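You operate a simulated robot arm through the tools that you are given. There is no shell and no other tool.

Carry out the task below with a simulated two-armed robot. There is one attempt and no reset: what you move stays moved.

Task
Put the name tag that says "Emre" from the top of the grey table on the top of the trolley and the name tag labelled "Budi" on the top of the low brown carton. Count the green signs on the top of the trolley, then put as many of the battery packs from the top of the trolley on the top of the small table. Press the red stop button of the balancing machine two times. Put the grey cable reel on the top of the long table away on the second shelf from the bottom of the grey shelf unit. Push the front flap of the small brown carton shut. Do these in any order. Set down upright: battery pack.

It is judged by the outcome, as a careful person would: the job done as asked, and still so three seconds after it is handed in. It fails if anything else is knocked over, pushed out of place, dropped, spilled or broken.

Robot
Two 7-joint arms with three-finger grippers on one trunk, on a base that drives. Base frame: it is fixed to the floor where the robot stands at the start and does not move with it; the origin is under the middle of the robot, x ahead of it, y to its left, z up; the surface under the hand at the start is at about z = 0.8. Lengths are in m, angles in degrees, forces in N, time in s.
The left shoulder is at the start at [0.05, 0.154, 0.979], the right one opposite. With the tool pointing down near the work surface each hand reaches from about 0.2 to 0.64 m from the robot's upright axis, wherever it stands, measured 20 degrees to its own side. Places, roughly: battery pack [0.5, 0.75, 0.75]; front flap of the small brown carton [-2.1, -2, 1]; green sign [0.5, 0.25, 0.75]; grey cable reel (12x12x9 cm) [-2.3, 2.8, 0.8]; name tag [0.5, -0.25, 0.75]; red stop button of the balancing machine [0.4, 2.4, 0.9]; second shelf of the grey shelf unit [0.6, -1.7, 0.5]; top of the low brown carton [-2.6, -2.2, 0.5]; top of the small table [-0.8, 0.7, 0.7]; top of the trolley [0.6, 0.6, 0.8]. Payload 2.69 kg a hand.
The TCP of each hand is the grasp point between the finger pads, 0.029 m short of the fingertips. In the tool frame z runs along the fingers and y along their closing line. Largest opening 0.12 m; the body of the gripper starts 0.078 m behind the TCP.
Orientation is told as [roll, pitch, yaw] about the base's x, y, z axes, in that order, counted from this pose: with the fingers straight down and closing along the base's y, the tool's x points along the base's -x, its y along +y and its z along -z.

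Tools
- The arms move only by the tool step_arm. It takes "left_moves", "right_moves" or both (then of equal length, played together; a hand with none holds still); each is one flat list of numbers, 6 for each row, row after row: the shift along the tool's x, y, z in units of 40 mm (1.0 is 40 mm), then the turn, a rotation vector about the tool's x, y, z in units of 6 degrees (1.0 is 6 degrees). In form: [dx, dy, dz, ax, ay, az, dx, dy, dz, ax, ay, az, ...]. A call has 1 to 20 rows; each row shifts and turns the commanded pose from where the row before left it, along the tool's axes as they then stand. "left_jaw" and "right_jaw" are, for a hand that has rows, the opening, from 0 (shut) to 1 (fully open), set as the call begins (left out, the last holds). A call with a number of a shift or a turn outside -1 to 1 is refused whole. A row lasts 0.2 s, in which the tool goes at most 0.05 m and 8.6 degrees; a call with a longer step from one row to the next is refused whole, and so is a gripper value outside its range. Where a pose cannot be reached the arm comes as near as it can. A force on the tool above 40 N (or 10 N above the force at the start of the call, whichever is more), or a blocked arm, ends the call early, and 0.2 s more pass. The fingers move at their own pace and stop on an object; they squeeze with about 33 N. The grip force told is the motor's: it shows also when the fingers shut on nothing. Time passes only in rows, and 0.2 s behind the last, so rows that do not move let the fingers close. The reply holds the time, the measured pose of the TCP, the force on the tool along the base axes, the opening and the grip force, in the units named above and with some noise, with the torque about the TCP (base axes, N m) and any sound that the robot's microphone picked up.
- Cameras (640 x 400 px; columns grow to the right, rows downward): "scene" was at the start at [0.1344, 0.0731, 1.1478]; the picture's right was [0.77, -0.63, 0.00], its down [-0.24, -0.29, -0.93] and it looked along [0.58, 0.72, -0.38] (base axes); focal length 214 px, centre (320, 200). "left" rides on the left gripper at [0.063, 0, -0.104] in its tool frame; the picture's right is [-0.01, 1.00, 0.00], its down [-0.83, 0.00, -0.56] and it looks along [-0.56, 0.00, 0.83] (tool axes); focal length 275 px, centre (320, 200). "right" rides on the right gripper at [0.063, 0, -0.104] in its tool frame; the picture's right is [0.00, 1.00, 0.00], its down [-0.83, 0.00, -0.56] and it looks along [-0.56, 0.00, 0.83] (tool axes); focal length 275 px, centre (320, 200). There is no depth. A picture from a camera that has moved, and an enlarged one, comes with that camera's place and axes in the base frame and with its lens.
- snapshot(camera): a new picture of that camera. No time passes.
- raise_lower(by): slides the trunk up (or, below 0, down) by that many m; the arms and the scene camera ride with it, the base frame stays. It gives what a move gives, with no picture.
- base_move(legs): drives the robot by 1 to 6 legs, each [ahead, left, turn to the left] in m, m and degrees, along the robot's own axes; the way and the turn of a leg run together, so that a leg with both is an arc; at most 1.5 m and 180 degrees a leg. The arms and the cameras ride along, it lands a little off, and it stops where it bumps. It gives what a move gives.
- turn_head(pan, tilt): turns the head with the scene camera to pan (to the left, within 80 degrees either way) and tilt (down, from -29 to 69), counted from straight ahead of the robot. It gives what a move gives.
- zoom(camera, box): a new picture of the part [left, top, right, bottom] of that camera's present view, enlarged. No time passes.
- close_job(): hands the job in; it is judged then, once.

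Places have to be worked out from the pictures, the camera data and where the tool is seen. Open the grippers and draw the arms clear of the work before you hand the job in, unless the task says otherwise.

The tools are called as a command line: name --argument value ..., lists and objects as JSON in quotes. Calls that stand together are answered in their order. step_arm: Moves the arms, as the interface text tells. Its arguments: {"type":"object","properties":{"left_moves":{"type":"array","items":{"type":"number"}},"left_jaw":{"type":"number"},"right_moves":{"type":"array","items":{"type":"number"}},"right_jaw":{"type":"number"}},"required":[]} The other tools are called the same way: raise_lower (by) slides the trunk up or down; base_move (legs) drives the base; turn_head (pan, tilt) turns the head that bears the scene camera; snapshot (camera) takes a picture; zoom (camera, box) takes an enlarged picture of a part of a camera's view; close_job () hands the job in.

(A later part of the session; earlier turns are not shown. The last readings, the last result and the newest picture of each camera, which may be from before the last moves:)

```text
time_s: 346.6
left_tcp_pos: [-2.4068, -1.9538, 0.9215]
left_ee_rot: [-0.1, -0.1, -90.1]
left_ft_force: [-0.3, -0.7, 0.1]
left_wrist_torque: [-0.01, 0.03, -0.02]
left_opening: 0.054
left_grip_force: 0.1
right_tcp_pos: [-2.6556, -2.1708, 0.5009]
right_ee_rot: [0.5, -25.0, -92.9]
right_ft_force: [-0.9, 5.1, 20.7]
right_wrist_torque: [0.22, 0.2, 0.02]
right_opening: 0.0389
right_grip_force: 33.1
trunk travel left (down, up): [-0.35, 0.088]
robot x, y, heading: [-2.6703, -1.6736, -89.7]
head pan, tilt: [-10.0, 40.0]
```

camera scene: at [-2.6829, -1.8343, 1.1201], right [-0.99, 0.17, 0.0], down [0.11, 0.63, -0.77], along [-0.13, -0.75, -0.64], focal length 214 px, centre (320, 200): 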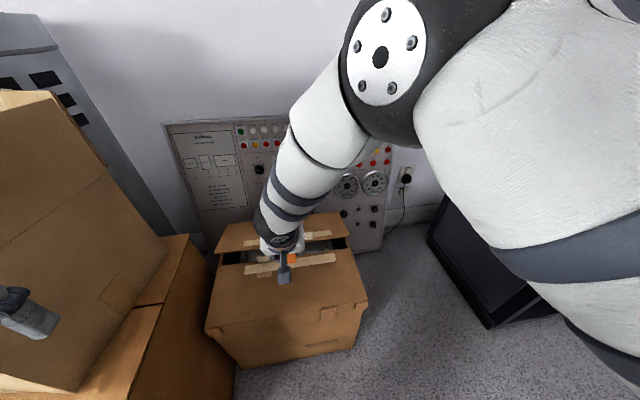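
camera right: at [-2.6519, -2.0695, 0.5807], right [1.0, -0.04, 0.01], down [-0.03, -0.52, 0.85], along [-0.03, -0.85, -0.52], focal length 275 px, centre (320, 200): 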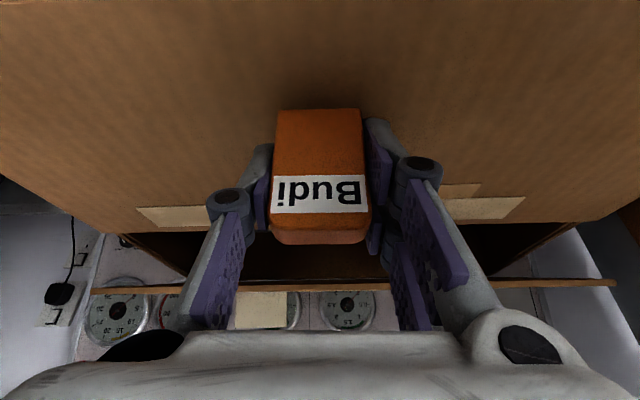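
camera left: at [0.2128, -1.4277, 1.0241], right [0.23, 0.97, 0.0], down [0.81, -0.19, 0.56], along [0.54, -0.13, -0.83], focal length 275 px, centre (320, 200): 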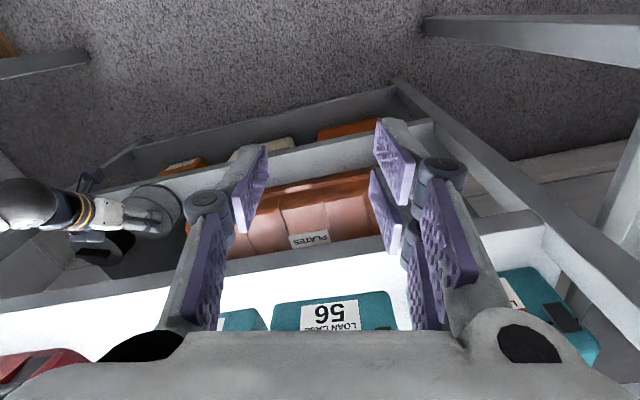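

Contact at ≈0.461. I ease up 2 mm, open, and withdraw along the tool axis.

step_arm --right_moves '[-0.02, 0, -0.045, 0, 0, 0]'

step_arm --right_moves '[0, 0, 0, 0, 0, 0, 0, 0, 0, 0, 0, 0]' --right_jaw 0.65

step_arm --right_moves '[0, 0, -0.5, 0, 0, 0, 0, 0, -0.8, 0, 0, 0, 0, 0, -0.8, 0, 0, 0, 0, 0, -0.8, 0, 0, 0]'

snapshot --camera "right"

```text
time_s: 347.0
left_tcp_pos: [-2.4081, -1.9545, 0.9213]
left_ee_rot: [-0.1, 0.0, -90.0]
left_ft_force: [-0.3, -1.1, 1.3]
left_wrist_torque: [-0.01, -0.01, 0.01]
left_opening: 0.0542
left_grip_force: 0.1
right_tcp_pos: [-2.6565, -2.172, 0.5019]
right_ee_rot: [0.4, -24.8, -92.9]
right_ft_force: [0.4, -4.2, 8.7]
right_wrist_torque: [-0.11, 0.05, 0.03]
right_opening: 0.0388
right_grip_force: 33.4
trunk travel left (down, up): [-0.35, 0.088]
robot x, y, heading: [-2.6672, -1.6778, -89.6]
head pan, tilt: [-10.0, 40.0]
```

```text
time_s: 347.6
left_tcp_pos: [-2.4064, -1.9576, 0.9203]
left_ee_rot: [-0.1, 0.0, -89.9]
left_ft_force: [-0.3, 0.2, 0.1]
left_wrist_torque: [-0.03, -0.01, 0.02]
left_opening: 0.054
left_grip_force: 0.0
right_tcp_pos: [-2.6563, -2.1697, 0.5006]
right_ee_rot: [0.5, -24.7, -93.1]
right_ft_force: [0.2, -0.3, 0.3]
right_wrist_torque: [0.01, -0.02, 0.01]
right_opening: 0.0779
right_grip_force: 0.1
trunk travel left (down, up): [-0.35, 0.088]
robot x, y, heading: [-2.6656, -1.6736, -89.8]
head pan, tilt: [-10.0, 40.0]
```

```text
time_s: 348.6
left_tcp_pos: [-2.4076, -1.9546, 0.9196]
left_ee_rot: [-0.1, 0.0, -90.0]
left_ft_force: [0.0, 0.2, 0.0]
left_wrist_torque: [0.01, 0.03, 0.0]
left_opening: 0.0538
left_grip_force: 0.1
right_tcp_pos: [-2.6584, -2.1224, 0.6071]
right_ee_rot: [0.8, -24.5, -93.6]
right_ft_force: [0.3, 1.1, 0.9]
right_wrist_torque: [-0.02, 0.0, 0.0]
right_opening: 0.0783
right_grip_force: 0.0
trunk travel left (down, up): [-0.35, 0.088]
robot x, y, heading: [-2.6674, -1.6764, -89.7]
head pan, tilt: [-10.0, 40.0]
```

```text
taken
camera right: at [-2.6517, -2.0231, 0.676], right [1.0, -0.06, 0.01], down [-0.04, -0.52, 0.85], along [-0.04, -0.85, -0.53], focal length 275 px, centre (320, 200)
```

right: 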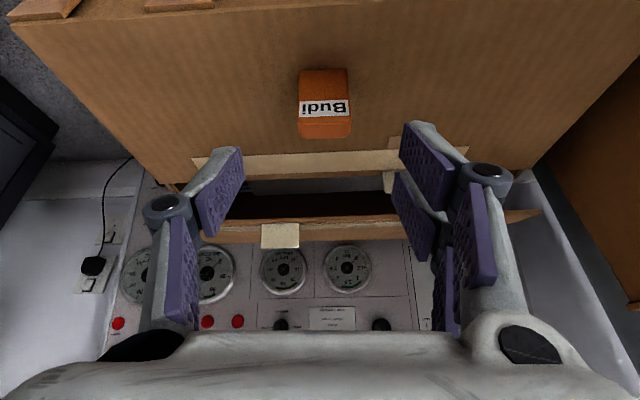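

Budi stands on the low carton's top. I raise the right hand, then move in front of the small carton for its flap.

step_arm --right_moves '[-0.376, 0, -0.818, 0, 0, 0, -0.376, 0, -0.818, 0, 0, 0, -0.376, 0, -0.818, 0, 0, 0, -0.376, 0, -0.818, 0, 0, 0, -0.376, 0, -0.818, 0, 0, 0, -0.376, 0, -0.818, 0, 0, 0, -0.376, 0, -0.818, 0, 0, 0, -0.376, 0, -0.818, 0, 0, 0, -0.376, 0, -0.818, 0, 0, 0]'

base_move --legs '[[-0.25, 0, 0], [0, 0.6, 0]]'

turn_head --pan 0 --tilt 30

snapshot --camera "scene"

```text
time_s: 350.6
left_tcp_pos: [-2.4072, -1.9567, 0.9203]
left_ee_rot: [-0.1, 0.0, -90.0]
left_ft_force: [-0.3, -0.5, -0.6]
left_wrist_torque: [-0.01, 0.02, 0.02]
left_opening: 0.0542
left_grip_force: 0.2
right_tcp_pos: [-2.6558, -2.1182, 0.9294]
right_ee_rot: [0.5, -24.7, -92.9]
right_ft_force: [0.6, 0.0, -0.7]
right_wrist_torque: [0.0, -0.01, -0.01]
right_opening: 0.0782
right_grip_force: 0.0
trunk travel left (down, up): [-0.35, 0.088]
robot x, y, heading: [-2.6679, -1.6746, -89.6]
head pan, tilt: [-10.0, 40.0]
```

```text
time_s: 357.1
left_tcp_pos: [-1.8086, -1.7003, 0.9196]
left_ee_rot: [0.0, 0.0, -89.8]
left_ft_force: [-0.2, 0.1, 0.4]
left_wrist_torque: [0.03, 0.0, -0.01]
left_opening: 0.0539
left_grip_force: 0.1
right_tcp_pos: [-2.0562, -1.8625, 0.9285]
right_ee_rot: [0.5, -24.8, -92.8]
right_ft_force: [-0.4, -0.6, 0.2]
right_wrist_torque: [0.01, -0.01, -0.02]
right_opening: 0.0781
right_grip_force: 0.1
trunk travel left (down, up): [-0.35, 0.088]
robot x, y, heading: [-2.0761, -1.4232, -89.6]
head pan, tilt: [-10.0, 40.0]
```

```text
time_s: 357.8
left_tcp_pos: [-1.8104, -1.6993, 0.9197]
left_ee_rot: [-0.1, 0.0, -89.8]
left_ft_force: [0.3, 0.1, -0.6]
left_wrist_torque: [-0.05, -0.01, 0.0]
left_opening: 0.0541
left_grip_force: 0.0
right_tcp_pos: [-2.0565, -1.8637, 0.9297]
right_ee_rot: [0.4, -24.8, -92.9]
right_ft_force: [-0.2, -0.3, -0.4]
right_wrist_torque: [-0.04, -0.03, -0.01]
right_opening: 0.078
right_grip_force: 0.1
trunk travel left (down, up): [-0.35, 0.088]
robot x, y, heading: [-2.0707, -1.4194, -89.3]
head pan, tilt: [0.0, 30.0]
```

```text
taken
camera scene: at [-2.0707, -1.5852, 1.1354], right [-1.0, -0.01, 0.0], down [0.0, 0.5, -0.87], along [0.01, -0.87, -0.5], focal length 214 px, centre (320, 200)
```

scene: 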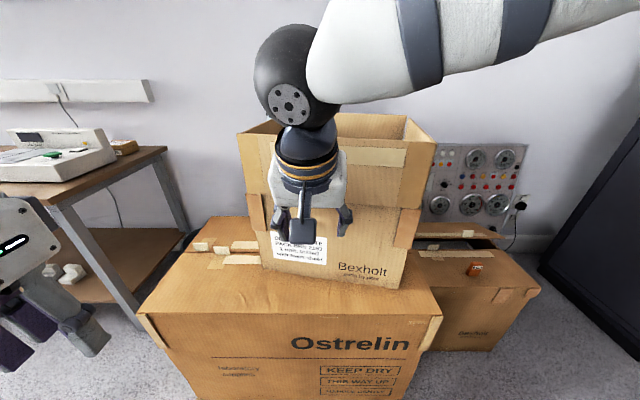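

The arm blocks the view of the flap; I move the right hand aside to the right and look.

step_arm --right_moves '[0.76, 0, -0.35, 0, 0, 0, 0.76, 0, -0.35, 0, 0, 0, 0, -1, 0, 0, 0, 0, 0, -1, 0, 0, 0, 0, 0, -1, 0, 0, 0, 0, 0, -1, 0, 0, 0, 0, 0, -1, 0, 0, 0, 0, 0, -1, 0, 0, 0, 0]'

turn_head --pan 5 --tilt 25

snapshot --camera "scene"

zoom --camera "scene" --box '[200, 80, 460, 300]'

```text
time_s: 359.6
left_tcp_pos: [-1.8102, -1.6995, 0.9209]
left_ee_rot: [0.0, 0.0, -89.7]
left_ft_force: [-1.4, 0.2, -0.6]
left_wrist_torque: [0.0, -0.03, -0.01]
left_opening: 0.0539
left_grip_force: 0.1
right_tcp_pos: [-2.293, -1.783, 0.9287]
right_ee_rot: [0.5, -24.7, -92.8]
right_ft_force: [0.4, -0.5, -1.0]
right_wrist_torque: [0.02, 0.01, 0.01]
right_opening: 0.0781
right_grip_force: 0.0
trunk travel left (down, up): [-0.35, 0.088]
robot x, y, heading: [-2.0699, -1.4216, -89.4]
head pan, tilt: [0.0, 30.0]
```

```text
time_s: 360.3
left_tcp_pos: [-1.8102, -1.6993, 0.9202]
left_ee_rot: [-0.1, 0.0, -89.8]
left_ft_force: [-0.2, 0.5, 0.2]
left_wrist_torque: [0.01, 0.0, 0.02]
left_opening: 0.054
left_grip_force: 0.0
right_tcp_pos: [-2.2921, -1.7845, 0.9283]
right_ee_rot: [0.5, -24.7, -92.8]
right_ft_force: [-0.1, 0.1, 0.3]
right_wrist_torque: [0.01, 0.01, 0.03]
right_opening: 0.078
right_grip_force: 0.1
trunk travel left (down, up): [-0.35, 0.088]
robot x, y, heading: [-2.0708, -1.4175, -89.7]
head pan, tilt: [5.0, 25.0]
```

```text
taken
camera scene: at [-2.0627, -1.5865, 1.1434], right [-1.0, -0.09, 0.0], down [-0.04, 0.42, -0.91], along [0.08, -0.9, -0.42], focal length 214 px, centre (320, 200)
```

scene: 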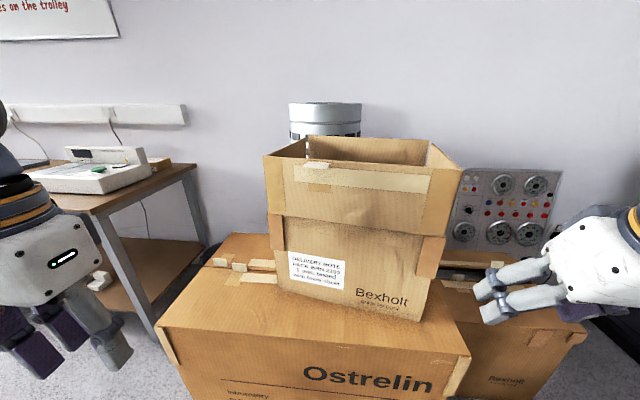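

```text
1.82 times, centred on (330, 190) of scene
camera zoom: at [-2.0627, -1.5865, 1.1434], right [-1.0, -0.09, 0.0], down [-0.04, 0.42, -0.91], along [0.08, -0.9, -0.42], focal length 390 px, centre (302, 218)
```

zoom: 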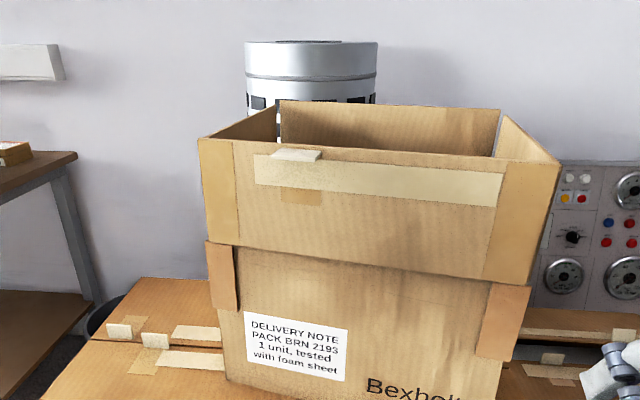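

The small carton's front flap (with the tape) stands upright, hinged at the crease near z≈0.87, y≈-2.01, about 15 cm tall. I move 0.15 m closer for a second view and reach.

base_move --legs '[[0.15, 0, 0]]'

turn_head --pan 5 --tilt 30

snapshot --camera "scene"

zoom --camera "scene" --box '[190, 60, 490, 280]'

snapshot --camera "right"

```text
time_s: 361.6
left_tcp_pos: [-1.8082, -1.8503, 0.9197]
left_ee_rot: [0.0, 0.0, -89.8]
left_ft_force: [0.0, 0.2, -0.3]
left_wrist_torque: [0.06, 0.0, 0.01]
left_opening: 0.054
left_grip_force: 0.1
right_tcp_pos: [-2.291, -1.9351, 0.9276]
right_ee_rot: [0.4, -24.6, -92.8]
right_ft_force: [-0.4, 0.5, 0.4]
right_wrist_torque: [0.0, 0.0, 0.01]
right_opening: 0.0782
right_grip_force: 0.0
trunk travel left (down, up): [-0.35, 0.088]
robot x, y, heading: [-2.07, -1.5691, -89.5]
head pan, tilt: [5.0, 25.0]
```

```text
time_s: 362.3
left_tcp_pos: [-1.8088, -1.8494, 0.9201]
left_ee_rot: [-0.1, 0.0, -89.8]
left_ft_force: [1.2, -0.4, 0.0]
left_wrist_torque: [0.01, 0.0, 0.01]
left_opening: 0.0542
left_grip_force: 0.0
right_tcp_pos: [-2.292, -1.9351, 0.9287]
right_ee_rot: [0.5, -24.6, -92.8]
right_ft_force: [0.0, -0.4, 0.8]
right_wrist_torque: [-0.02, -0.01, 0.01]
right_opening: 0.078
right_grip_force: 0.1
trunk travel left (down, up): [-0.35, 0.088]
robot x, y, heading: [-2.0696, -1.5714, -89.5]
head pan, tilt: [5.0, 30.0]
```

```text
taken
camera scene: at [-2.0615, -1.7359, 1.1355], right [-1.0, -0.09, 0.0], down [-0.05, 0.5, -0.87], along [0.08, -0.86, -0.5], focal length 214 px, centre (320, 200)
```

scene: 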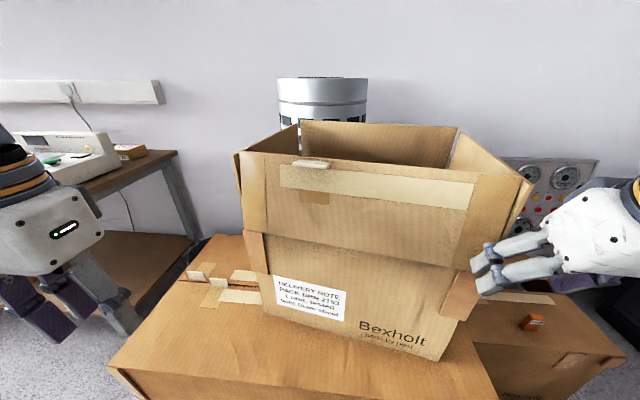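

```text
1.82 times, centred on (340, 170) of scene
camera zoom: at [-2.0615, -1.7359, 1.1355], right [-1.0, -0.09, 0.0], down [-0.05, 0.5, -0.87], along [0.08, -0.86, -0.5], focal length 390 px, centre (284, 254)
```

zoom: 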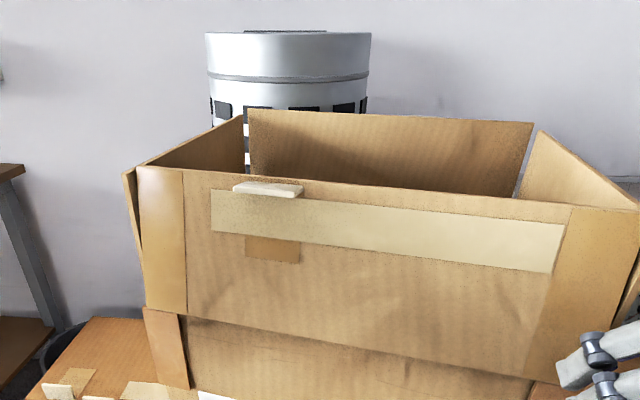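

```text
taken
camera right: at [-2.2873, -1.8341, 0.9977], right [1.0, -0.04, 0.01], down [-0.03, -0.52, 0.85], along [-0.03, -0.85, -0.52], focal length 275 px, centre (320, 200)
```

right: 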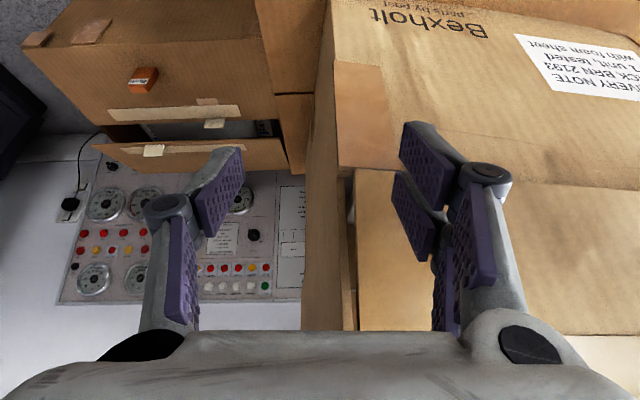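

Triangulation: crease at y≈-2.00, z≈0.89; the flap leans inward ~20°, tape at z≈1.005. I close the right gripper, back off, raise, centre it at x≈-2.10 and pitch it to -45° for pushing.

step_arm --right_moves '[0.76, 0, -0.35, 0, 0, 0, 0.76, 0, -0.35, 0, 0, 0, -0.376, 0, -0.818, 0, 0, 0, -0.376, 0, -0.818, 0, 0, 0, -0.2, 0, -0.41, 0, 0, 0, 0, 0.96, 0, 0, 0, 0, 0, 0.96, 0, 0, 0, 0, 0, 0.96, 0, 0, 0, 0, 0, 0.96, 0, 0, 0, 0, 0, 0.96, 0, 0, 0, 0, 0, 0, 0, 0, -0.85, 0, 0, 0, 0, 0, -0.85, 0, 0, 0, 0, 0, -0.85, 0, 0, 0, 0, 0, -0.85, 0]' --right_jaw 0

snapshot --camera "right"

snapshot --camera "scene"

```text
time_s: 365.4
left_tcp_pos: [-1.8078, -1.85, 0.921]
left_ee_rot: [-0.1, 0.0, -89.8]
left_ft_force: [0.3, -1.0, -0.6]
left_wrist_torque: [0.01, -0.03, 0.01]
left_opening: 0.054
left_grip_force: 0.0
right_tcp_pos: [-2.1011, -1.9206, 1.0517]
right_ee_rot: [9.9, -40.7, -107.8]
right_ft_force: [0.0, 1.0, 0.7]
right_wrist_torque: [0.0, -0.01, 0.02]
right_opening: 0.0
right_grip_force: 28.4
right hand out of reach, approached as far as the arm can: row 2
trunk travel left (down, up): [-0.35, 0.088]
robot x, y, heading: [-2.0684, -1.5717, -89.4]
head pan, tilt: [5.0, 30.0]
stopped in row 14 (right hand): the arm was blocked; the commanded pose is now the measured one
```

```text
taken
camera right: at [-2.0831, -1.8071, 1.09], right [0.97, -0.19, 0.13], down [-0.17, -0.23, 0.96], along [-0.15, -0.95, -0.26], focal length 275 px, centre (320, 200)
```

right: 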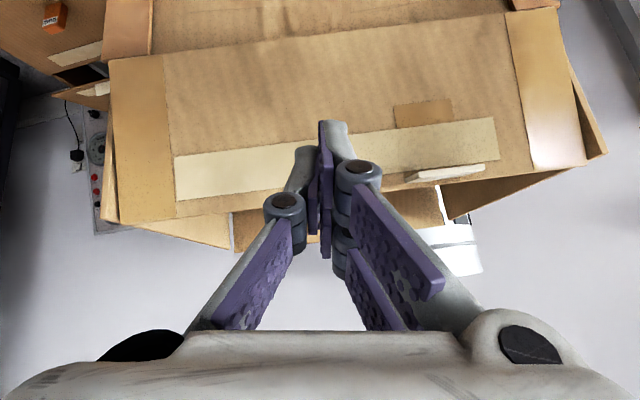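

```text
taken
camera scene: at [-2.0064, -1.7101, 1.1366], right [-0.71, -0.71, 0.0], down [-0.35, 0.35, -0.87], along [0.61, -0.62, -0.49], focal length 214 px, centre (320, 200)
```

scene: 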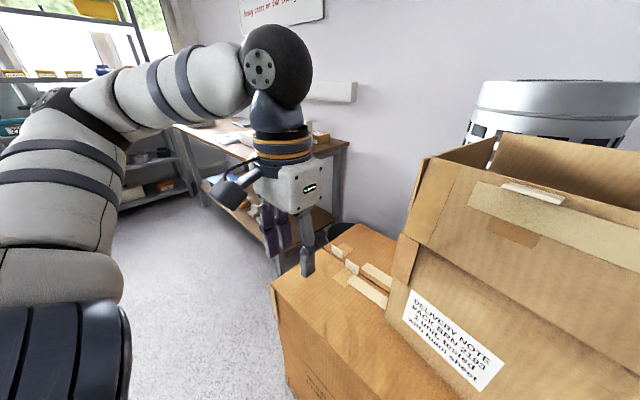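

The right wrist ran into the head. I turn the head left out of its way, then correct the hand's orientation.

turn_head --pan 65 --tilt 30

step_arm --right_moves '[0, 0, 0, 0, 0, 0]'

snapshot --camera "scene"

```text
time_s: 366.7
left_tcp_pos: [-1.8084, -1.8503, 0.9198]
left_ee_rot: [0.0, 0.0, -89.8]
left_ft_force: [0.5, -0.3, -0.3]
left_wrist_torque: [-0.01, 0.0, 0.02]
left_opening: 0.0539
left_grip_force: 0.1
right_tcp_pos: [-2.0981, -1.9189, 1.0534]
right_ee_rot: [9.9, -41.0, -107.3]
right_ft_force: [0.4, 0.3, 0.4]
right_wrist_torque: [-0.03, 0.04, 0.01]
right_opening: 0.0001
right_grip_force: 28.8
trunk travel left (down, up): [-0.35, 0.088]
robot x, y, heading: [-2.0671, -1.571, -89.5]
head pan, tilt: [65.0, 30.0]
```

```text
time_s: 367.1
left_tcp_pos: [-1.8073, -1.8505, 0.9195]
left_ee_rot: [-0.1, 0.0, -89.7]
left_ft_force: [-1.0, 0.0, -0.4]
left_wrist_torque: [0.02, 0.01, 0.01]
left_opening: 0.0538
left_grip_force: 0.1
right_tcp_pos: [-2.098, -1.9192, 1.0538]
right_ee_rot: [9.9, -41.1, -107.3]
right_ft_force: [-0.2, -0.2, -0.1]
right_wrist_torque: [0.02, -0.01, 0.01]
right_opening: 0.0
right_grip_force: 28.7
trunk travel left (down, up): [-0.35, 0.088]
robot x, y, heading: [-2.0734, -1.5745, -89.7]
head pan, tilt: [65.0, 30.0]
```

```text
taken
camera scene: at [-1.9878, -1.6835, 1.1355], right [-0.42, -0.91, 0.0], down [-0.45, 0.21, -0.87], along [0.79, -0.36, -0.5], focal length 214 px, centre (320, 200)
```

scene: 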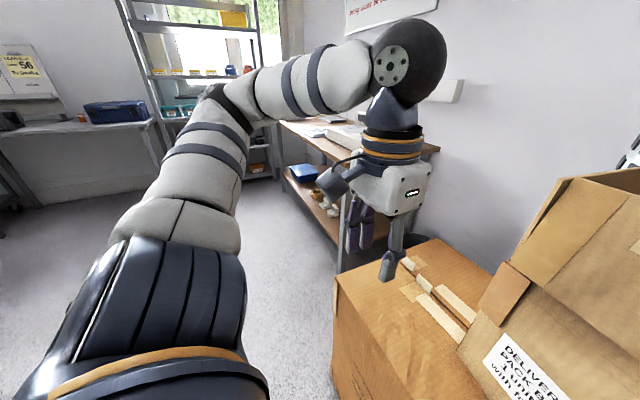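

Now I correct the orientation (mainly a twist about the tool axis) toward roll 0, pitch -45, yaw ≈-92.

step_arm --right_moves '[0, 0, 0, 0, -0.33, -0.97, 0, 0, 0, 0, -0.33, -0.97]'

snapshot --camera "right"

```text
time_s: 367.7
left_tcp_pos: [-1.8082, -1.8502, 0.92]
left_ee_rot: [-0.1, 0.0, -89.8]
left_ft_force: [0.1, 0.0, 1.0]
left_wrist_torque: [-0.01, -0.01, 0.03]
left_opening: 0.0541
left_grip_force: 0.1
right_tcp_pos: [-2.0988, -1.9204, 1.054]
right_ee_rot: [-0.9, -45.8, -91.7]
right_ft_force: [1.1, -0.4, 0.6]
right_wrist_torque: [0.01, 0.0, 0.02]
right_opening: 0.0001
right_grip_force: 28.6
trunk travel left (down, up): [-0.35, 0.088]
robot x, y, heading: [-2.0714, -1.5724, -89.4]
head pan, tilt: [65.0, 30.0]
```

```text
taken
camera right: at [-2.0929, -1.8014, 1.0813], right [1.0, -0.04, -0.01], down [0.01, -0.18, 0.98], along [-0.04, -0.98, -0.18], focal length 275 px, centre (320, 200)
```

right: 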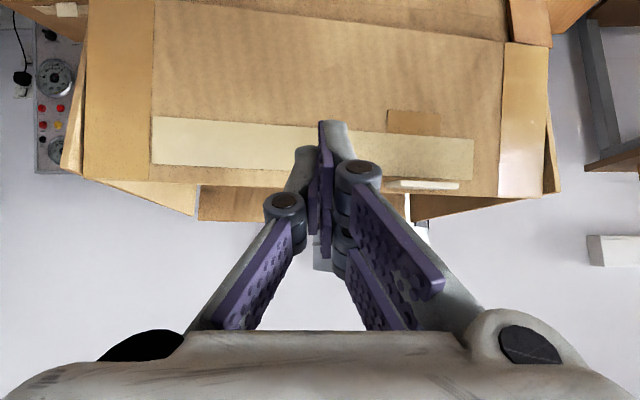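

Hand is oriented properly and centred before the flap. I move the fingertips to just in front of the flap at z≈0.985.

step_arm --right_moves '[-0.02, 0, 0.6, 0, 0, 0, -0.02, 0, 0.6, 0, 0, 0, -0.02, 0, 0.6, 0, 0, 0]'

snapshot --camera "right"

```text
time_s: 368.5
left_tcp_pos: [-1.8086, -1.8502, 0.9203]
left_ee_rot: [-0.1, 0.0, -89.8]
left_ft_force: [-1.0, 0.5, 0.0]
left_wrist_torque: [0.04, 0.03, 0.01]
left_opening: 0.0539
left_grip_force: 0.1
right_tcp_pos: [-2.1025, -1.972, 1.0033]
right_ee_rot: [-0.9, -45.8, -91.8]
right_ft_force: [-0.3, 0.4, -0.9]
right_wrist_torque: [-0.01, -0.01, 0.01]
right_opening: 0.0002
right_grip_force: 28.7
trunk travel left (down, up): [-0.35, 0.088]
robot x, y, heading: [-2.07, -1.5718, -89.6]
head pan, tilt: [65.0, 30.0]
```

```text
taken
camera right: at [-2.0957, -1.8545, 1.0311], right [1.0, -0.04, -0.01], down [0.01, -0.18, 0.98], along [-0.04, -0.98, -0.18], focal length 275 px, centre (320, 200)
```

right: 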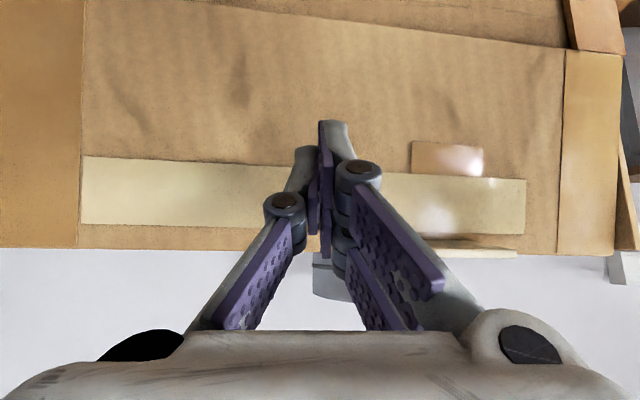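

The flap is almost vertical with its top edge at (y≈-2.015, z≈1.03); the fingertips are ~1 cm in front of it. I push forward in 1.5 cm steps, watching the force.

step_arm --right_moves '[-0.26, 0, 0.27, 0, 0, 0, -0.26, 0, 0.27, 0, 0, 0]'

snapshot --camera "right"

```text
time_s: 369.1
left_tcp_pos: [-1.8091, -1.85, 0.9205]
left_ee_rot: [-0.1, 0.0, -89.8]
left_ft_force: [-0.3, -0.2, -0.7]
left_wrist_torque: [-0.02, 0.02, -0.03]
left_opening: 0.0541
left_grip_force: 0.1
right_tcp_pos: [-2.1034, -2.0028, 1.0045]
right_ee_rot: [-0.9, -45.9, -91.8]
right_ft_force: [0.6, -0.4, -0.3]
right_wrist_torque: [0.0, 0.01, 0.02]
right_opening: 0.0
right_grip_force: 28.7
trunk travel left (down, up): [-0.35, 0.088]
robot x, y, heading: [-2.0708, -1.5735, -89.5]
head pan, tilt: [65.0, 30.0]
```

```text
taken
camera right: at [-2.097, -1.8844, 1.0325], right [1.0, -0.04, -0.01], down [0.01, -0.18, 0.98], along [-0.04, -0.98, -0.18], focal length 275 px, centre (320, 200)
```

right: 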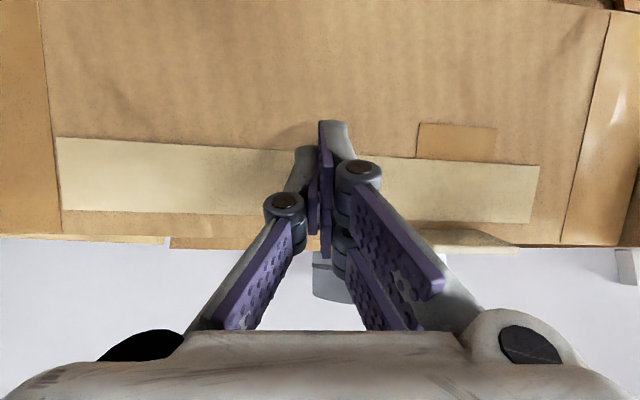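

Little resistance; I continue pushing forward 3 cm.

step_arm --right_moves '[-0.26, 0, 0.27, 0, 0, 0, -0.26, 0, 0.27, 0, 0, 0]'

snapshot --camera "right"

```text
time_s: 369.7
left_tcp_pos: [-1.8077, -1.8501, 0.9195]
left_ee_rot: [-0.1, 0.0, -89.9]
left_ft_force: [0.5, -0.4, -0.5]
left_wrist_torque: [0.01, 0.0, 0.01]
left_opening: 0.0542
left_grip_force: 0.1
right_tcp_pos: [-2.1033, -2.0325, 1.0057]
right_ee_rot: [-0.9, -45.9, -91.7]
right_ft_force: [0.0, -0.2, -0.4]
right_wrist_torque: [-0.01, 0.03, 0.03]
right_opening: 0.0
right_grip_force: 28.4
trunk travel left (down, up): [-0.35, 0.088]
robot x, y, heading: [-2.0714, -1.5697, -89.8]
head pan, tilt: [65.0, 30.0]
```

```text
taken
camera right: at [-2.0984, -1.914, 1.0332], right [1.0, -0.04, -0.01], down [0.01, -0.18, 0.98], along [-0.04, -0.98, -0.18], focal length 275 px, centre (320, 200)
```

right: 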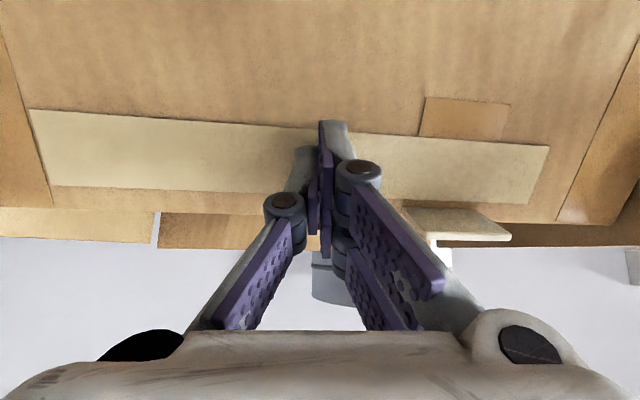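

The flap folds inward easily. I continue along an arc around the crease.

step_arm --right_moves '[-0.09, 0, 0.59, 0, 0, 0, 0.02, 0, 0.59, 0, 0, 0]'

snapshot --camera "right"

step_arm --right_moves '[0.14, 0, 0.57, 0, 0, 0]'

snapshot --camera "right"

```text
time_s: 370.3
left_tcp_pos: [-1.808, -1.8512, 0.921]
left_ee_rot: [-0.1, -0.1, -89.8]
left_ft_force: [-0.2, -0.1, 0.4]
left_wrist_torque: [-0.02, -0.04, -0.02]
left_opening: 0.054
left_grip_force: 0.0
right_tcp_pos: [-2.1061, -2.0684, 0.9734]
right_ee_rot: [-1.0, -45.7, -91.8]
right_ft_force: [0.3, -0.2, 0.3]
right_wrist_torque: [-0.01, 0.0, 0.01]
right_opening: 0.0001
right_grip_force: 28.8
trunk travel left (down, up): [-0.35, 0.088]
robot x, y, heading: [-2.0709, -1.5696, -89.8]
head pan, tilt: [65.0, 30.0]
```

```text
taken
camera right: at [-2.1004, -1.9503, 1.0014], right [1.0, -0.04, -0.01], down [0.01, -0.18, 0.98], along [-0.04, -0.98, -0.18], focal length 275 px, centre (320, 200)
```

right: 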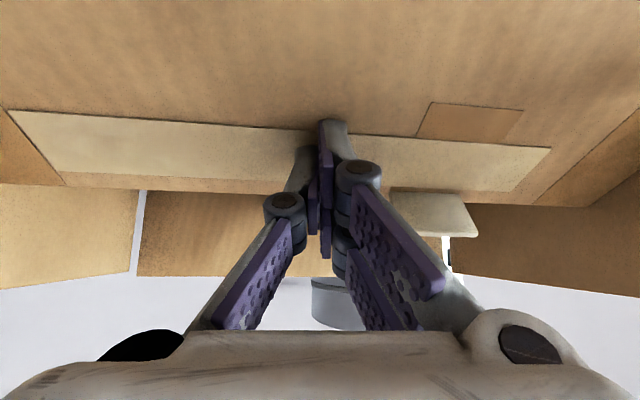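

```text
time_s: 370.7
left_tcp_pos: [-1.8085, -1.8516, 0.9209]
left_ee_rot: [-0.1, 0.0, -89.7]
left_ft_force: [-0.6, 0.4, 0.1]
left_wrist_torque: [-0.04, 0.0, 0.01]
left_opening: 0.0542
left_grip_force: 0.0
right_tcp_pos: [-2.1063, -2.0807, 0.9525]
right_ee_rot: [-0.9, -45.8, -91.8]
right_ft_force: [0.2, -0.3, 0.0]
right_wrist_torque: [0.0, -0.01, 0.01]
right_opening: 0.0
right_grip_force: 28.5
trunk travel left (down, up): [-0.35, 0.088]
robot x, y, heading: [-2.0686, -1.5713, -89.4]
head pan, tilt: [65.0, 30.0]
```

```text
taken
camera right: at [-2.1008, -1.963, 0.9811], right [1.0, -0.04, -0.01], down [0.01, -0.18, 0.98], along [-0.04, -0.98, -0.18], focal length 275 px, centre (320, 200)
```

right: 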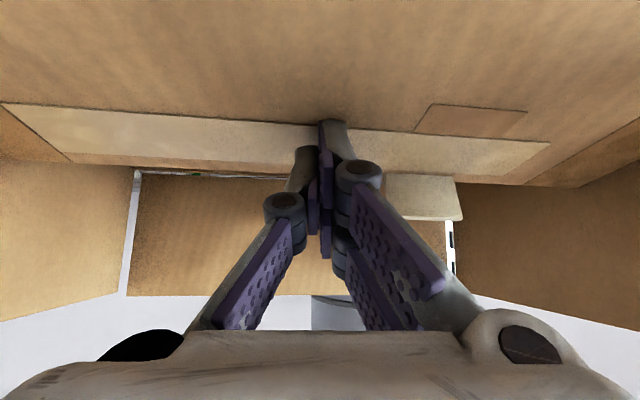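

The flap is nearly horizontal. I continue down to close it fully.

step_arm --right_moves '[0.26, 0, 0.53, 0, 0, 0]'

step_arm --right_moves '[0.33, 0, 0.43, 0, 0, 0]'

snapshot --camera "right"

```text
time_s: 371.1
left_tcp_pos: [-1.8067, -1.8507, 0.921]
left_ee_rot: [-0.1, 0.0, -89.8]
left_ft_force: [-0.1, 0.2, 0.0]
left_wrist_torque: [0.0, -0.01, 0.0]
left_opening: 0.0539
left_grip_force: 0.0
right_tcp_pos: [-2.1072, -2.0883, 0.9314]
right_ee_rot: [-0.8, -45.9, -91.8]
right_ft_force: [-0.5, -1.3, 2.0]
right_wrist_torque: [-0.03, -0.02, 0.02]
right_opening: 0.0
right_grip_force: 28.1
trunk travel left (down, up): [-0.35, 0.088]
robot x, y, heading: [-2.068, -1.5702, -89.5]
head pan, tilt: [65.0, 30.0]
```

```text
time_s: 371.5
left_tcp_pos: [-1.8099, -1.8488, 0.9212]
left_ee_rot: [-0.1, -0.2, -89.7]
left_ft_force: [-0.1, 0.8, 0.5]
left_wrist_torque: [-0.01, -0.04, -0.07]
left_opening: 0.0539
left_grip_force: 0.0
right_tcp_pos: [-2.107, -2.0911, 0.9302]
right_ee_rot: [-0.2, -47.5, -92.2]
right_ft_force: [0.9, 3.4, 20.2]
right_wrist_torque: [0.33, -0.03, -0.1]
right_opening: 0.0002
right_grip_force: 28.7
trunk travel left (down, up): [-0.35, 0.088]
robot x, y, heading: [-2.0709, -1.5663, -89.6]
head pan, tilt: [65.0, 30.0]
stopped in row 1 (right hand): the force on the tool passed its limit at 51 N (the readings are from after the stop); the commanded pose is now the measured one
```

```text
taken
camera right: at [-2.1006, -1.9717, 0.9558], right [1.0, -0.04, -0.01], down [0.0, -0.15, 0.99], along [-0.04, -0.99, -0.15], focal length 275 px, centre (320, 200)
```

right: 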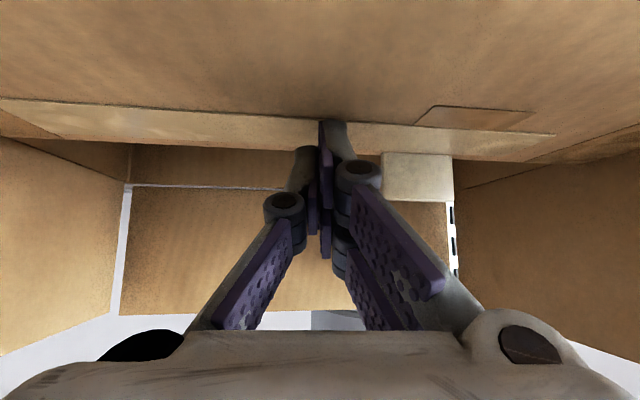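

A hard stop (flap closed, z≈0.90). I ease off by lifting straight up a few cm and check whether the flap stays shut.

step_arm --right_moves '[-0.25, 0, -0.25, 0, 0, 0, -0.5, 0, -0.5, 0, 0, 0, -0.6, 0, -0.6, 0, 0, 0]'

snapshot --camera "right"

```text
time_s: 372.3
left_tcp_pos: [-1.8092, -1.8504, 0.9192]
left_ee_rot: [-0.1, 0.0, -89.9]
left_ft_force: [0.3, 0.0, 0.3]
left_wrist_torque: [-0.01, 0.02, -0.02]
left_opening: 0.054
left_grip_force: 0.2
right_tcp_pos: [-2.1056, -2.0892, 1.0026]
right_ee_rot: [-0.5, -46.8, -92.0]
right_ft_force: [-0.9, -0.9, 0.5]
right_wrist_torque: [0.0, 0.02, 0.02]
right_opening: 0.0
right_grip_force: 28.1
trunk travel left (down, up): [-0.35, 0.088]
robot x, y, heading: [-2.0673, -1.5709, -89.5]
head pan, tilt: [65.0, 30.0]
```

```text
taken
camera right: at [-2.1002, -1.9703, 1.028], right [1.0, -0.04, -0.01], down [0.0, -0.16, 0.99], along [-0.04, -0.99, -0.16], focal length 275 px, centre (320, 200)
```

right: 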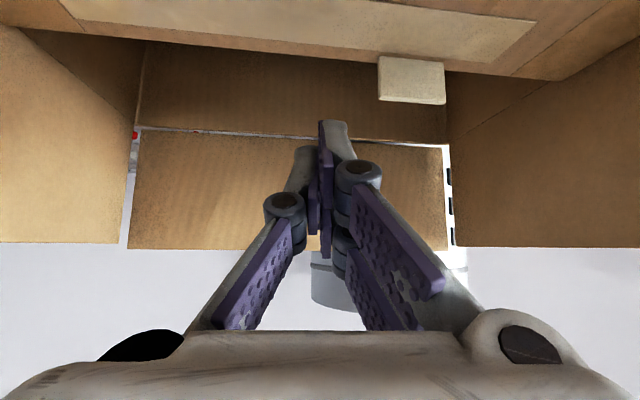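

The flap stays folded flat. I withdraw the hand up, back and to the right to view it with the scene camera.

step_arm --right_moves '[-0.5, 0, -0.5, 0, 0, 0, 0.3, -0.5, -0.6, 0, 0, 0, 0.5, -0.7, -0.5, 0, 0, 0, 0.5, -0.7, -0.4, 0, 0, 0, 0, -1, 0, 0, 0, 0, 0, -1, 0, 0, 0, 0, 0, -1, 0, 0, 0, 0, 0, -1, 0, 0, 0, 0]'

turn_head --pan 5 --tilt 35

snapshot --camera "scene"

```text
time_s: 374.1
left_tcp_pos: [-1.8097, -1.8504, 0.9208]
left_ee_rot: [-0.2, 0.0, -89.8]
left_ft_force: [0.0, -0.7, -1.4]
left_wrist_torque: [-0.02, -0.02, 0.01]
left_opening: 0.0541
left_grip_force: 0.1
right_tcp_pos: [-2.3391, -2.0002, 1.0324]
right_ee_rot: [-0.6, -46.7, -92.0]
right_ft_force: [1.7, 1.8, -2.0]
right_wrist_torque: [0.03, -0.06, 0.04]
right_opening: 0.0003
right_grip_force: 28.6
trunk travel left (down, up): [-0.35, 0.088]
robot x, y, heading: [-2.0673, -1.57, -89.7]
head pan, tilt: [65.0, 30.0]
```

```text
time_s: 375.4
left_tcp_pos: [-1.8082, -1.8497, 0.9208]
left_ee_rot: [-0.1, 0.0, -89.7]
left_ft_force: [-0.3, -0.4, 0.1]
left_wrist_torque: [-0.02, 0.0, 0.03]
left_opening: 0.0539
left_grip_force: 0.2
right_tcp_pos: [-2.3379, -2.0009, 1.0323]
right_ee_rot: [-0.5, -46.7, -92.1]
right_ft_force: [0.2, -0.8, -0.2]
right_wrist_torque: [0.02, -0.01, -0.02]
right_opening: 0.0
right_grip_force: 28.6
trunk travel left (down, up): [-0.35, 0.088]
robot x, y, heading: [-2.07, -1.5689, -89.5]
head pan, tilt: [5.0, 35.0]
```

```text
taken
camera scene: at [-2.0617, -1.7335, 1.1277], right [-1.0, -0.1, 0.0], down [-0.05, 0.57, -0.82], along [0.08, -0.82, -0.57], focal length 214 px, centre (320, 200)
```

scene: 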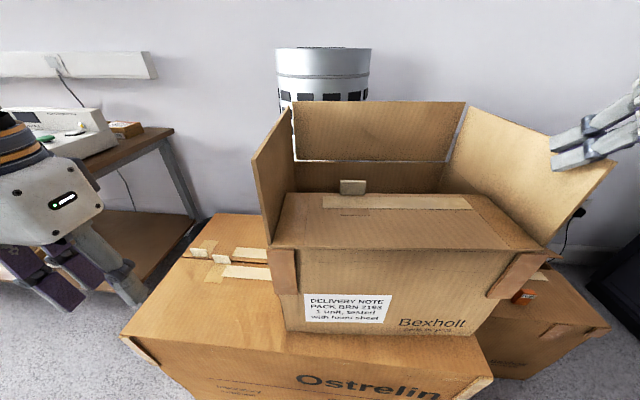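

The front flap is shut flat. But comparing with the earlier view, the small carton itself seems to have been dragged several cm to the right by my hand's retreat. I first pull the hand straight back out, then compare exactly from the same camera pose as before.

step_arm --right_moves '[0.5, 0, -0.5, 0, 0, 0, 0.6, 0, -0.6, 0, 0, 0, 0.6, 0, -0.6, 0, 0, 0, 0, -0.8, 0, 0, 0, 0, 0, -0.8, 0, 0, 0, 0]'

turn_head --pan 5 --tilt 30

snapshot --camera "scene"

zoom --camera "scene" --box '[190, 60, 490, 280]'

```text
time_s: 376.6
left_tcp_pos: [-1.8082, -1.8511, 0.9197]
left_ee_rot: [0.0, 0.0, -89.7]
left_ft_force: [-0.2, 0.9, -0.3]
left_wrist_torque: [-0.02, 0.01, 0.01]
left_opening: 0.0538
left_grip_force: 0.0
right_tcp_pos: [-2.3979, -1.9004, 1.0303]
right_ee_rot: [-0.5, -46.8, -92.0]
right_ft_force: [-0.6, 1.0, 0.0]
right_wrist_torque: [-0.03, -0.02, -0.03]
right_opening: 0.0002
right_grip_force: 28.6
trunk travel left (down, up): [-0.35, 0.088]
robot x, y, heading: [-2.0707, -1.5693, -89.4]
head pan, tilt: [5.0, 35.0]
```

```text
time_s: 377.2
left_tcp_pos: [-1.8094, -1.8508, 0.9197]
left_ee_rot: [-0.1, 0.0, -89.8]
left_ft_force: [-0.2, 0.3, 0.4]
left_wrist_torque: [0.0, 0.0, 0.02]
left_opening: 0.0539
left_grip_force: 0.1
right_tcp_pos: [-2.3966, -1.9014, 1.0317]
right_ee_rot: [-0.6, -46.8, -92.2]
right_ft_force: [-0.5, 0.0, -0.1]
right_wrist_torque: [0.0, -0.01, 0.01]
right_opening: 0.0002
right_grip_force: 28.6
trunk travel left (down, up): [-0.35, 0.088]
robot x, y, heading: [-2.0713, -1.5696, -89.6]
head pan, tilt: [5.0, 30.0]
```

```text
taken
camera scene: at [-2.0616, -1.7359, 1.1355], right [-1.0, -0.09, 0.0], down [-0.05, 0.5, -0.87], along [0.08, -0.86, -0.5], focal length 214 px, centre (320, 200)
```

scene: 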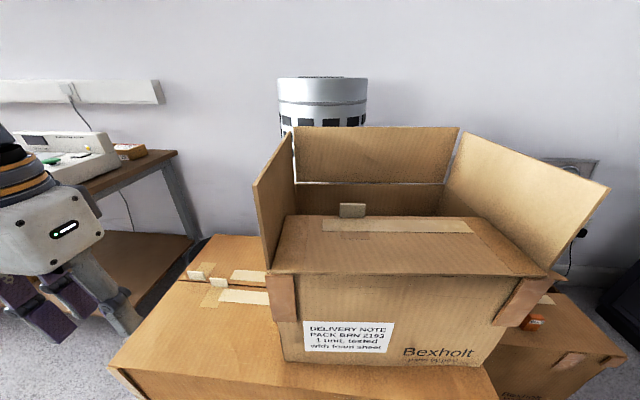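

```text
1.82 times, centred on (340, 170) of scene
camera zoom: at [-2.0616, -1.7359, 1.1355], right [-1.0, -0.09, 0.0], down [-0.05, 0.5, -0.87], along [0.08, -0.86, -0.5], focal length 390 px, centre (284, 254)
```

zoom: 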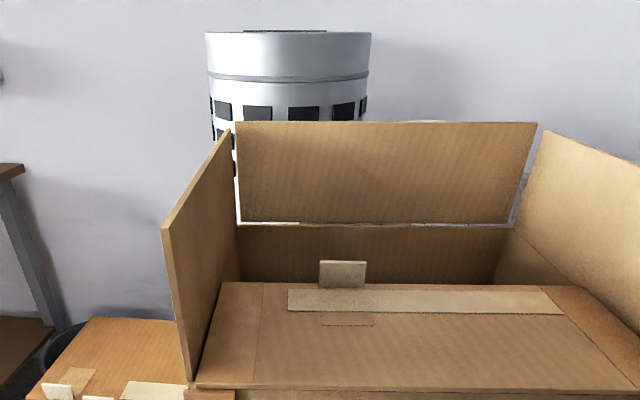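

Comparison shows the small carton was shifted ≈8 cm and rotated ≈12° (front-left corner now (-1.970,-1.933), originally (-1.893,-2.020); front-right now (-2.355,-1.960), originally (-2.277,-1.963)). I will push it back carefully. First I back up 0.15 m, turn the head aside, and lower the closed right hand to pushing height.

base_move --legs '[[-0.15, 0, 0]]'

turn_head --pan 70 --tilt 25

step_arm --right_moves '[0, 0, 0, 0, 0.9, 0, 0, 0, 0, 0, 0.9, 0, 0, 0, 0, 0, 0.9, 0, 0, 0, 0, 0, 0.9, 0, 0.376, 0, 0.818, 0, 0, 0, 0.376, 0, 0.818, 0, 0, 0, 0.376, 0, 0.818, 0, 0, 0, 0.376, 0, 0.818, 0, 0, 0, 0.376, 0, 0.818, 0, 0, 0, 0.376, 0, 0.818, 0, 0, 0, 0.376, 0, 0.818, 0, 0, 0, 0.2, 0, 0.4, 0, 0, 0]'

snapshot --camera "right"

```text
time_s: 378.6
left_tcp_pos: [-1.8086, -1.7, 0.92]
left_ee_rot: [-0.2, 0.0, -89.9]
left_ft_force: [0.4, 0.5, 0.4]
left_wrist_torque: [-0.04, -0.03, -0.02]
left_opening: 0.0539
left_grip_force: 0.1
right_tcp_pos: [-2.3984, -1.7516, 1.0316]
right_ee_rot: [-0.5, -46.8, -92.1]
right_ft_force: [0.2, 0.1, -0.3]
right_wrist_torque: [-0.04, 0.0, -0.01]
right_opening: 0.0
right_grip_force: 28.5
trunk travel left (down, up): [-0.35, 0.088]
robot x, y, heading: [-2.0736, -1.4199, -89.5]
head pan, tilt: [5.0, 30.0]
```

```text
time_s: 380.0
left_tcp_pos: [-1.8108, -1.7015, 0.9204]
left_ee_rot: [-0.1, 0.0, -89.7]
left_ft_force: [0.2, -0.1, -0.6]
left_wrist_torque: [0.0, 0.04, 0.04]
left_opening: 0.054
left_grip_force: 0.1
right_tcp_pos: [-2.3961, -1.7519, 1.0313]
right_ee_rot: [-0.5, -46.8, -92.1]
right_ft_force: [-0.3, 0.2, 1.1]
right_wrist_torque: [-0.04, 0.0, -0.02]
right_opening: 0.0001
right_grip_force: 28.3
trunk travel left (down, up): [-0.35, 0.088]
robot x, y, heading: [-2.0696, -1.4231, -89.7]
head pan, tilt: [70.0, 25.0]
```

```text
time_s: 382.6
left_tcp_pos: [-1.809, -1.7002, 0.9201]
left_ee_rot: [-0.1, 0.1, -89.9]
left_ft_force: [0.8, -1.1, -0.4]
left_wrist_torque: [-0.01, 0.01, 0.03]
left_opening: 0.0541
left_grip_force: 0.1
right_tcp_pos: [-2.4067, -1.7655, 0.7637]
right_ee_rot: [-0.4, -25.2, -92.3]
right_ft_force: [0.2, -0.6, -0.1]
right_wrist_torque: [0.01, 0.0, 0.0]
right_opening: 0.0
right_grip_force: 28.8
right hand out of reach, approached as far as the arm can: row 10, 11
trunk travel left (down, up): [-0.35, 0.088]
robot x, y, heading: [-2.0717, -1.4219, -89.6]
head pan, tilt: [70.0, 25.0]
```

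```text
taken
camera right: at [-2.4015, -1.6638, 0.8317], right [1.0, -0.04, -0.01], down [-0.01, -0.52, 0.86], along [-0.04, -0.86, -0.52], focal length 275 px, centre (320, 200)
```

right: 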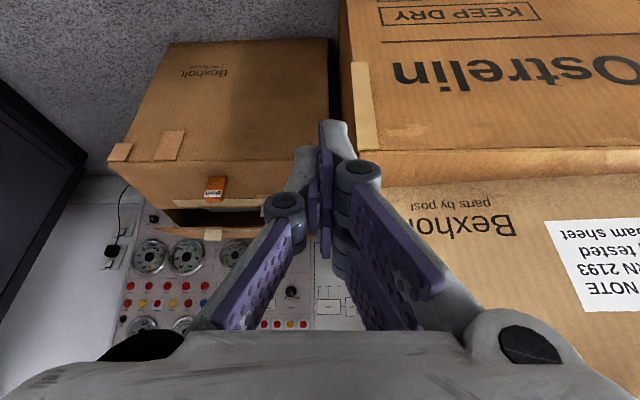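

Pushing height reached (tip z≈0.737). I slide the hand left to x≈-2.10, still in front of the carton.

step_arm --right_moves '[0, 0.96, 0, 0, 0, 0, 0, 0.96, 0, 0, 0, 0, 0, 0.96, 0, 0, 0, 0, 0, 0.96, 0, 0, 0, 0, 0, 0.96, 0, 0, 0, 0, 0, 0.96, 0, 0, 0, 0, 0, 0.96, 0, 0, 0, 0, 0, 0.96, 0, 0, 0, 0]'

snapshot --camera "right"

```text
time_s: 384.4
left_tcp_pos: [-1.81, -1.7017, 0.9207]
left_ee_rot: [-0.2, 0.0, -89.8]
left_ft_force: [-0.1, -0.2, 0.0]
left_wrist_torque: [0.01, 0.01, -0.02]
left_opening: 0.0541
left_grip_force: 0.0
right_tcp_pos: [-2.1042, -1.7992, 0.7605]
right_ee_rot: [-0.4, -25.1, -92.5]
right_ft_force: [0.2, 0.5, -0.2]
right_wrist_torque: [0.01, -0.01, -0.02]
right_opening: 0.0
right_grip_force: 28.4
right hand out of reach, approached as far as the arm can: row 1, 2
trunk travel left (down, up): [-0.35, 0.088]
robot x, y, heading: [-2.067, -1.4179, -89.8]
head pan, tilt: [70.0, 25.0]
```

```text
taken
camera right: at [-2.0992, -1.6987, 0.829], right [1.0, -0.04, -0.01], down [-0.01, -0.52, 0.86], along [-0.04, -0.86, -0.52], focal length 275 px, centre (320, 200)
```

right: 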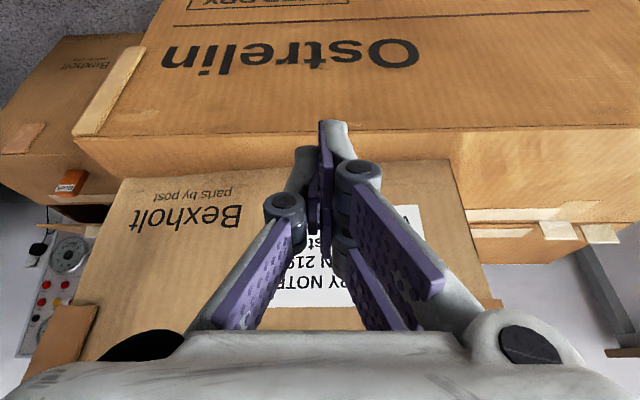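

The right-hand camera shows the carton's bottom edge well. I advance 9 cm toward the front face, then push in small steps.

step_arm --right_moves '[-0.68, 0, 0.317, 0, 0, 0, -0.68, 0, 0.317, 0, 0, 0, -0.68, 0, 0.317, 0, 0, 0]'

step_arm --right_moves '[-0.34, 0, 0.16, 0, 0, 0, -0.34, 0, 0.16, 0, 0, 0]'

snapshot --camera "right"

```text
time_s: 385.2
left_tcp_pos: [-1.8086, -1.7007, 0.9214]
left_ee_rot: [-0.1, 0.0, -89.9]
left_ft_force: [0.2, 1.1, -0.2]
left_wrist_torque: [0.02, 0.01, 0.0]
left_opening: 0.0535
left_grip_force: 0.0
right_tcp_pos: [-2.1099, -1.8899, 0.7589]
right_ee_rot: [-0.4, -25.3, -92.4]
right_ft_force: [-0.7, 0.0, 0.2]
right_wrist_torque: [0.02, -0.04, -0.01]
right_opening: 0.0
right_grip_force: 28.4
trunk travel left (down, up): [-0.35, 0.088]
robot x, y, heading: [-2.075, -1.4206, -89.5]
head pan, tilt: [70.0, 25.0]
```

```text
time_s: 385.8
left_tcp_pos: [-1.8093, -1.698, 0.9203]
left_ee_rot: [-0.2, 0.0, -89.8]
left_ft_force: [-0.1, -0.9, -0.1]
left_wrist_torque: [-0.01, 0.01, 0.0]
left_opening: 0.0539
left_grip_force: 0.0
right_tcp_pos: [-2.1109, -1.9189, 0.7611]
right_ee_rot: [-0.4, -25.2, -92.3]
right_ft_force: [0.1, 6.7, 1.4]
right_wrist_torque: [0.05, -0.02, 0.02]
right_opening: 0.0
right_grip_force: 28.2
trunk travel left (down, up): [-0.35, 0.088]
robot x, y, heading: [-2.0711, -1.4171, -89.3]
head pan, tilt: [70.0, 25.0]
```

```text
taken
camera right: at [-2.1054, -1.8176, 0.8292], right [1.0, -0.04, -0.01], down [-0.01, -0.52, 0.86], along [-0.04, -0.86, -0.52], focal length 275 px, centre (320, 200)
```

right: 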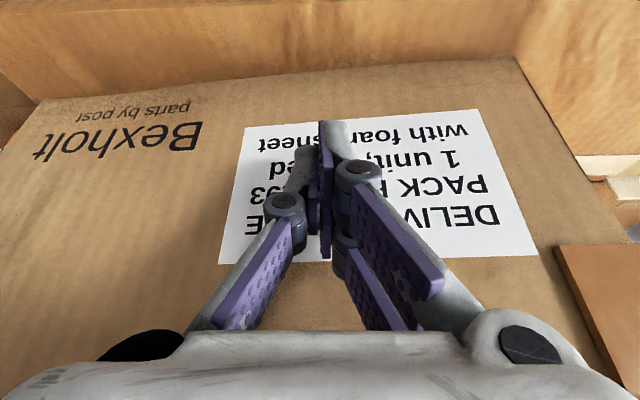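

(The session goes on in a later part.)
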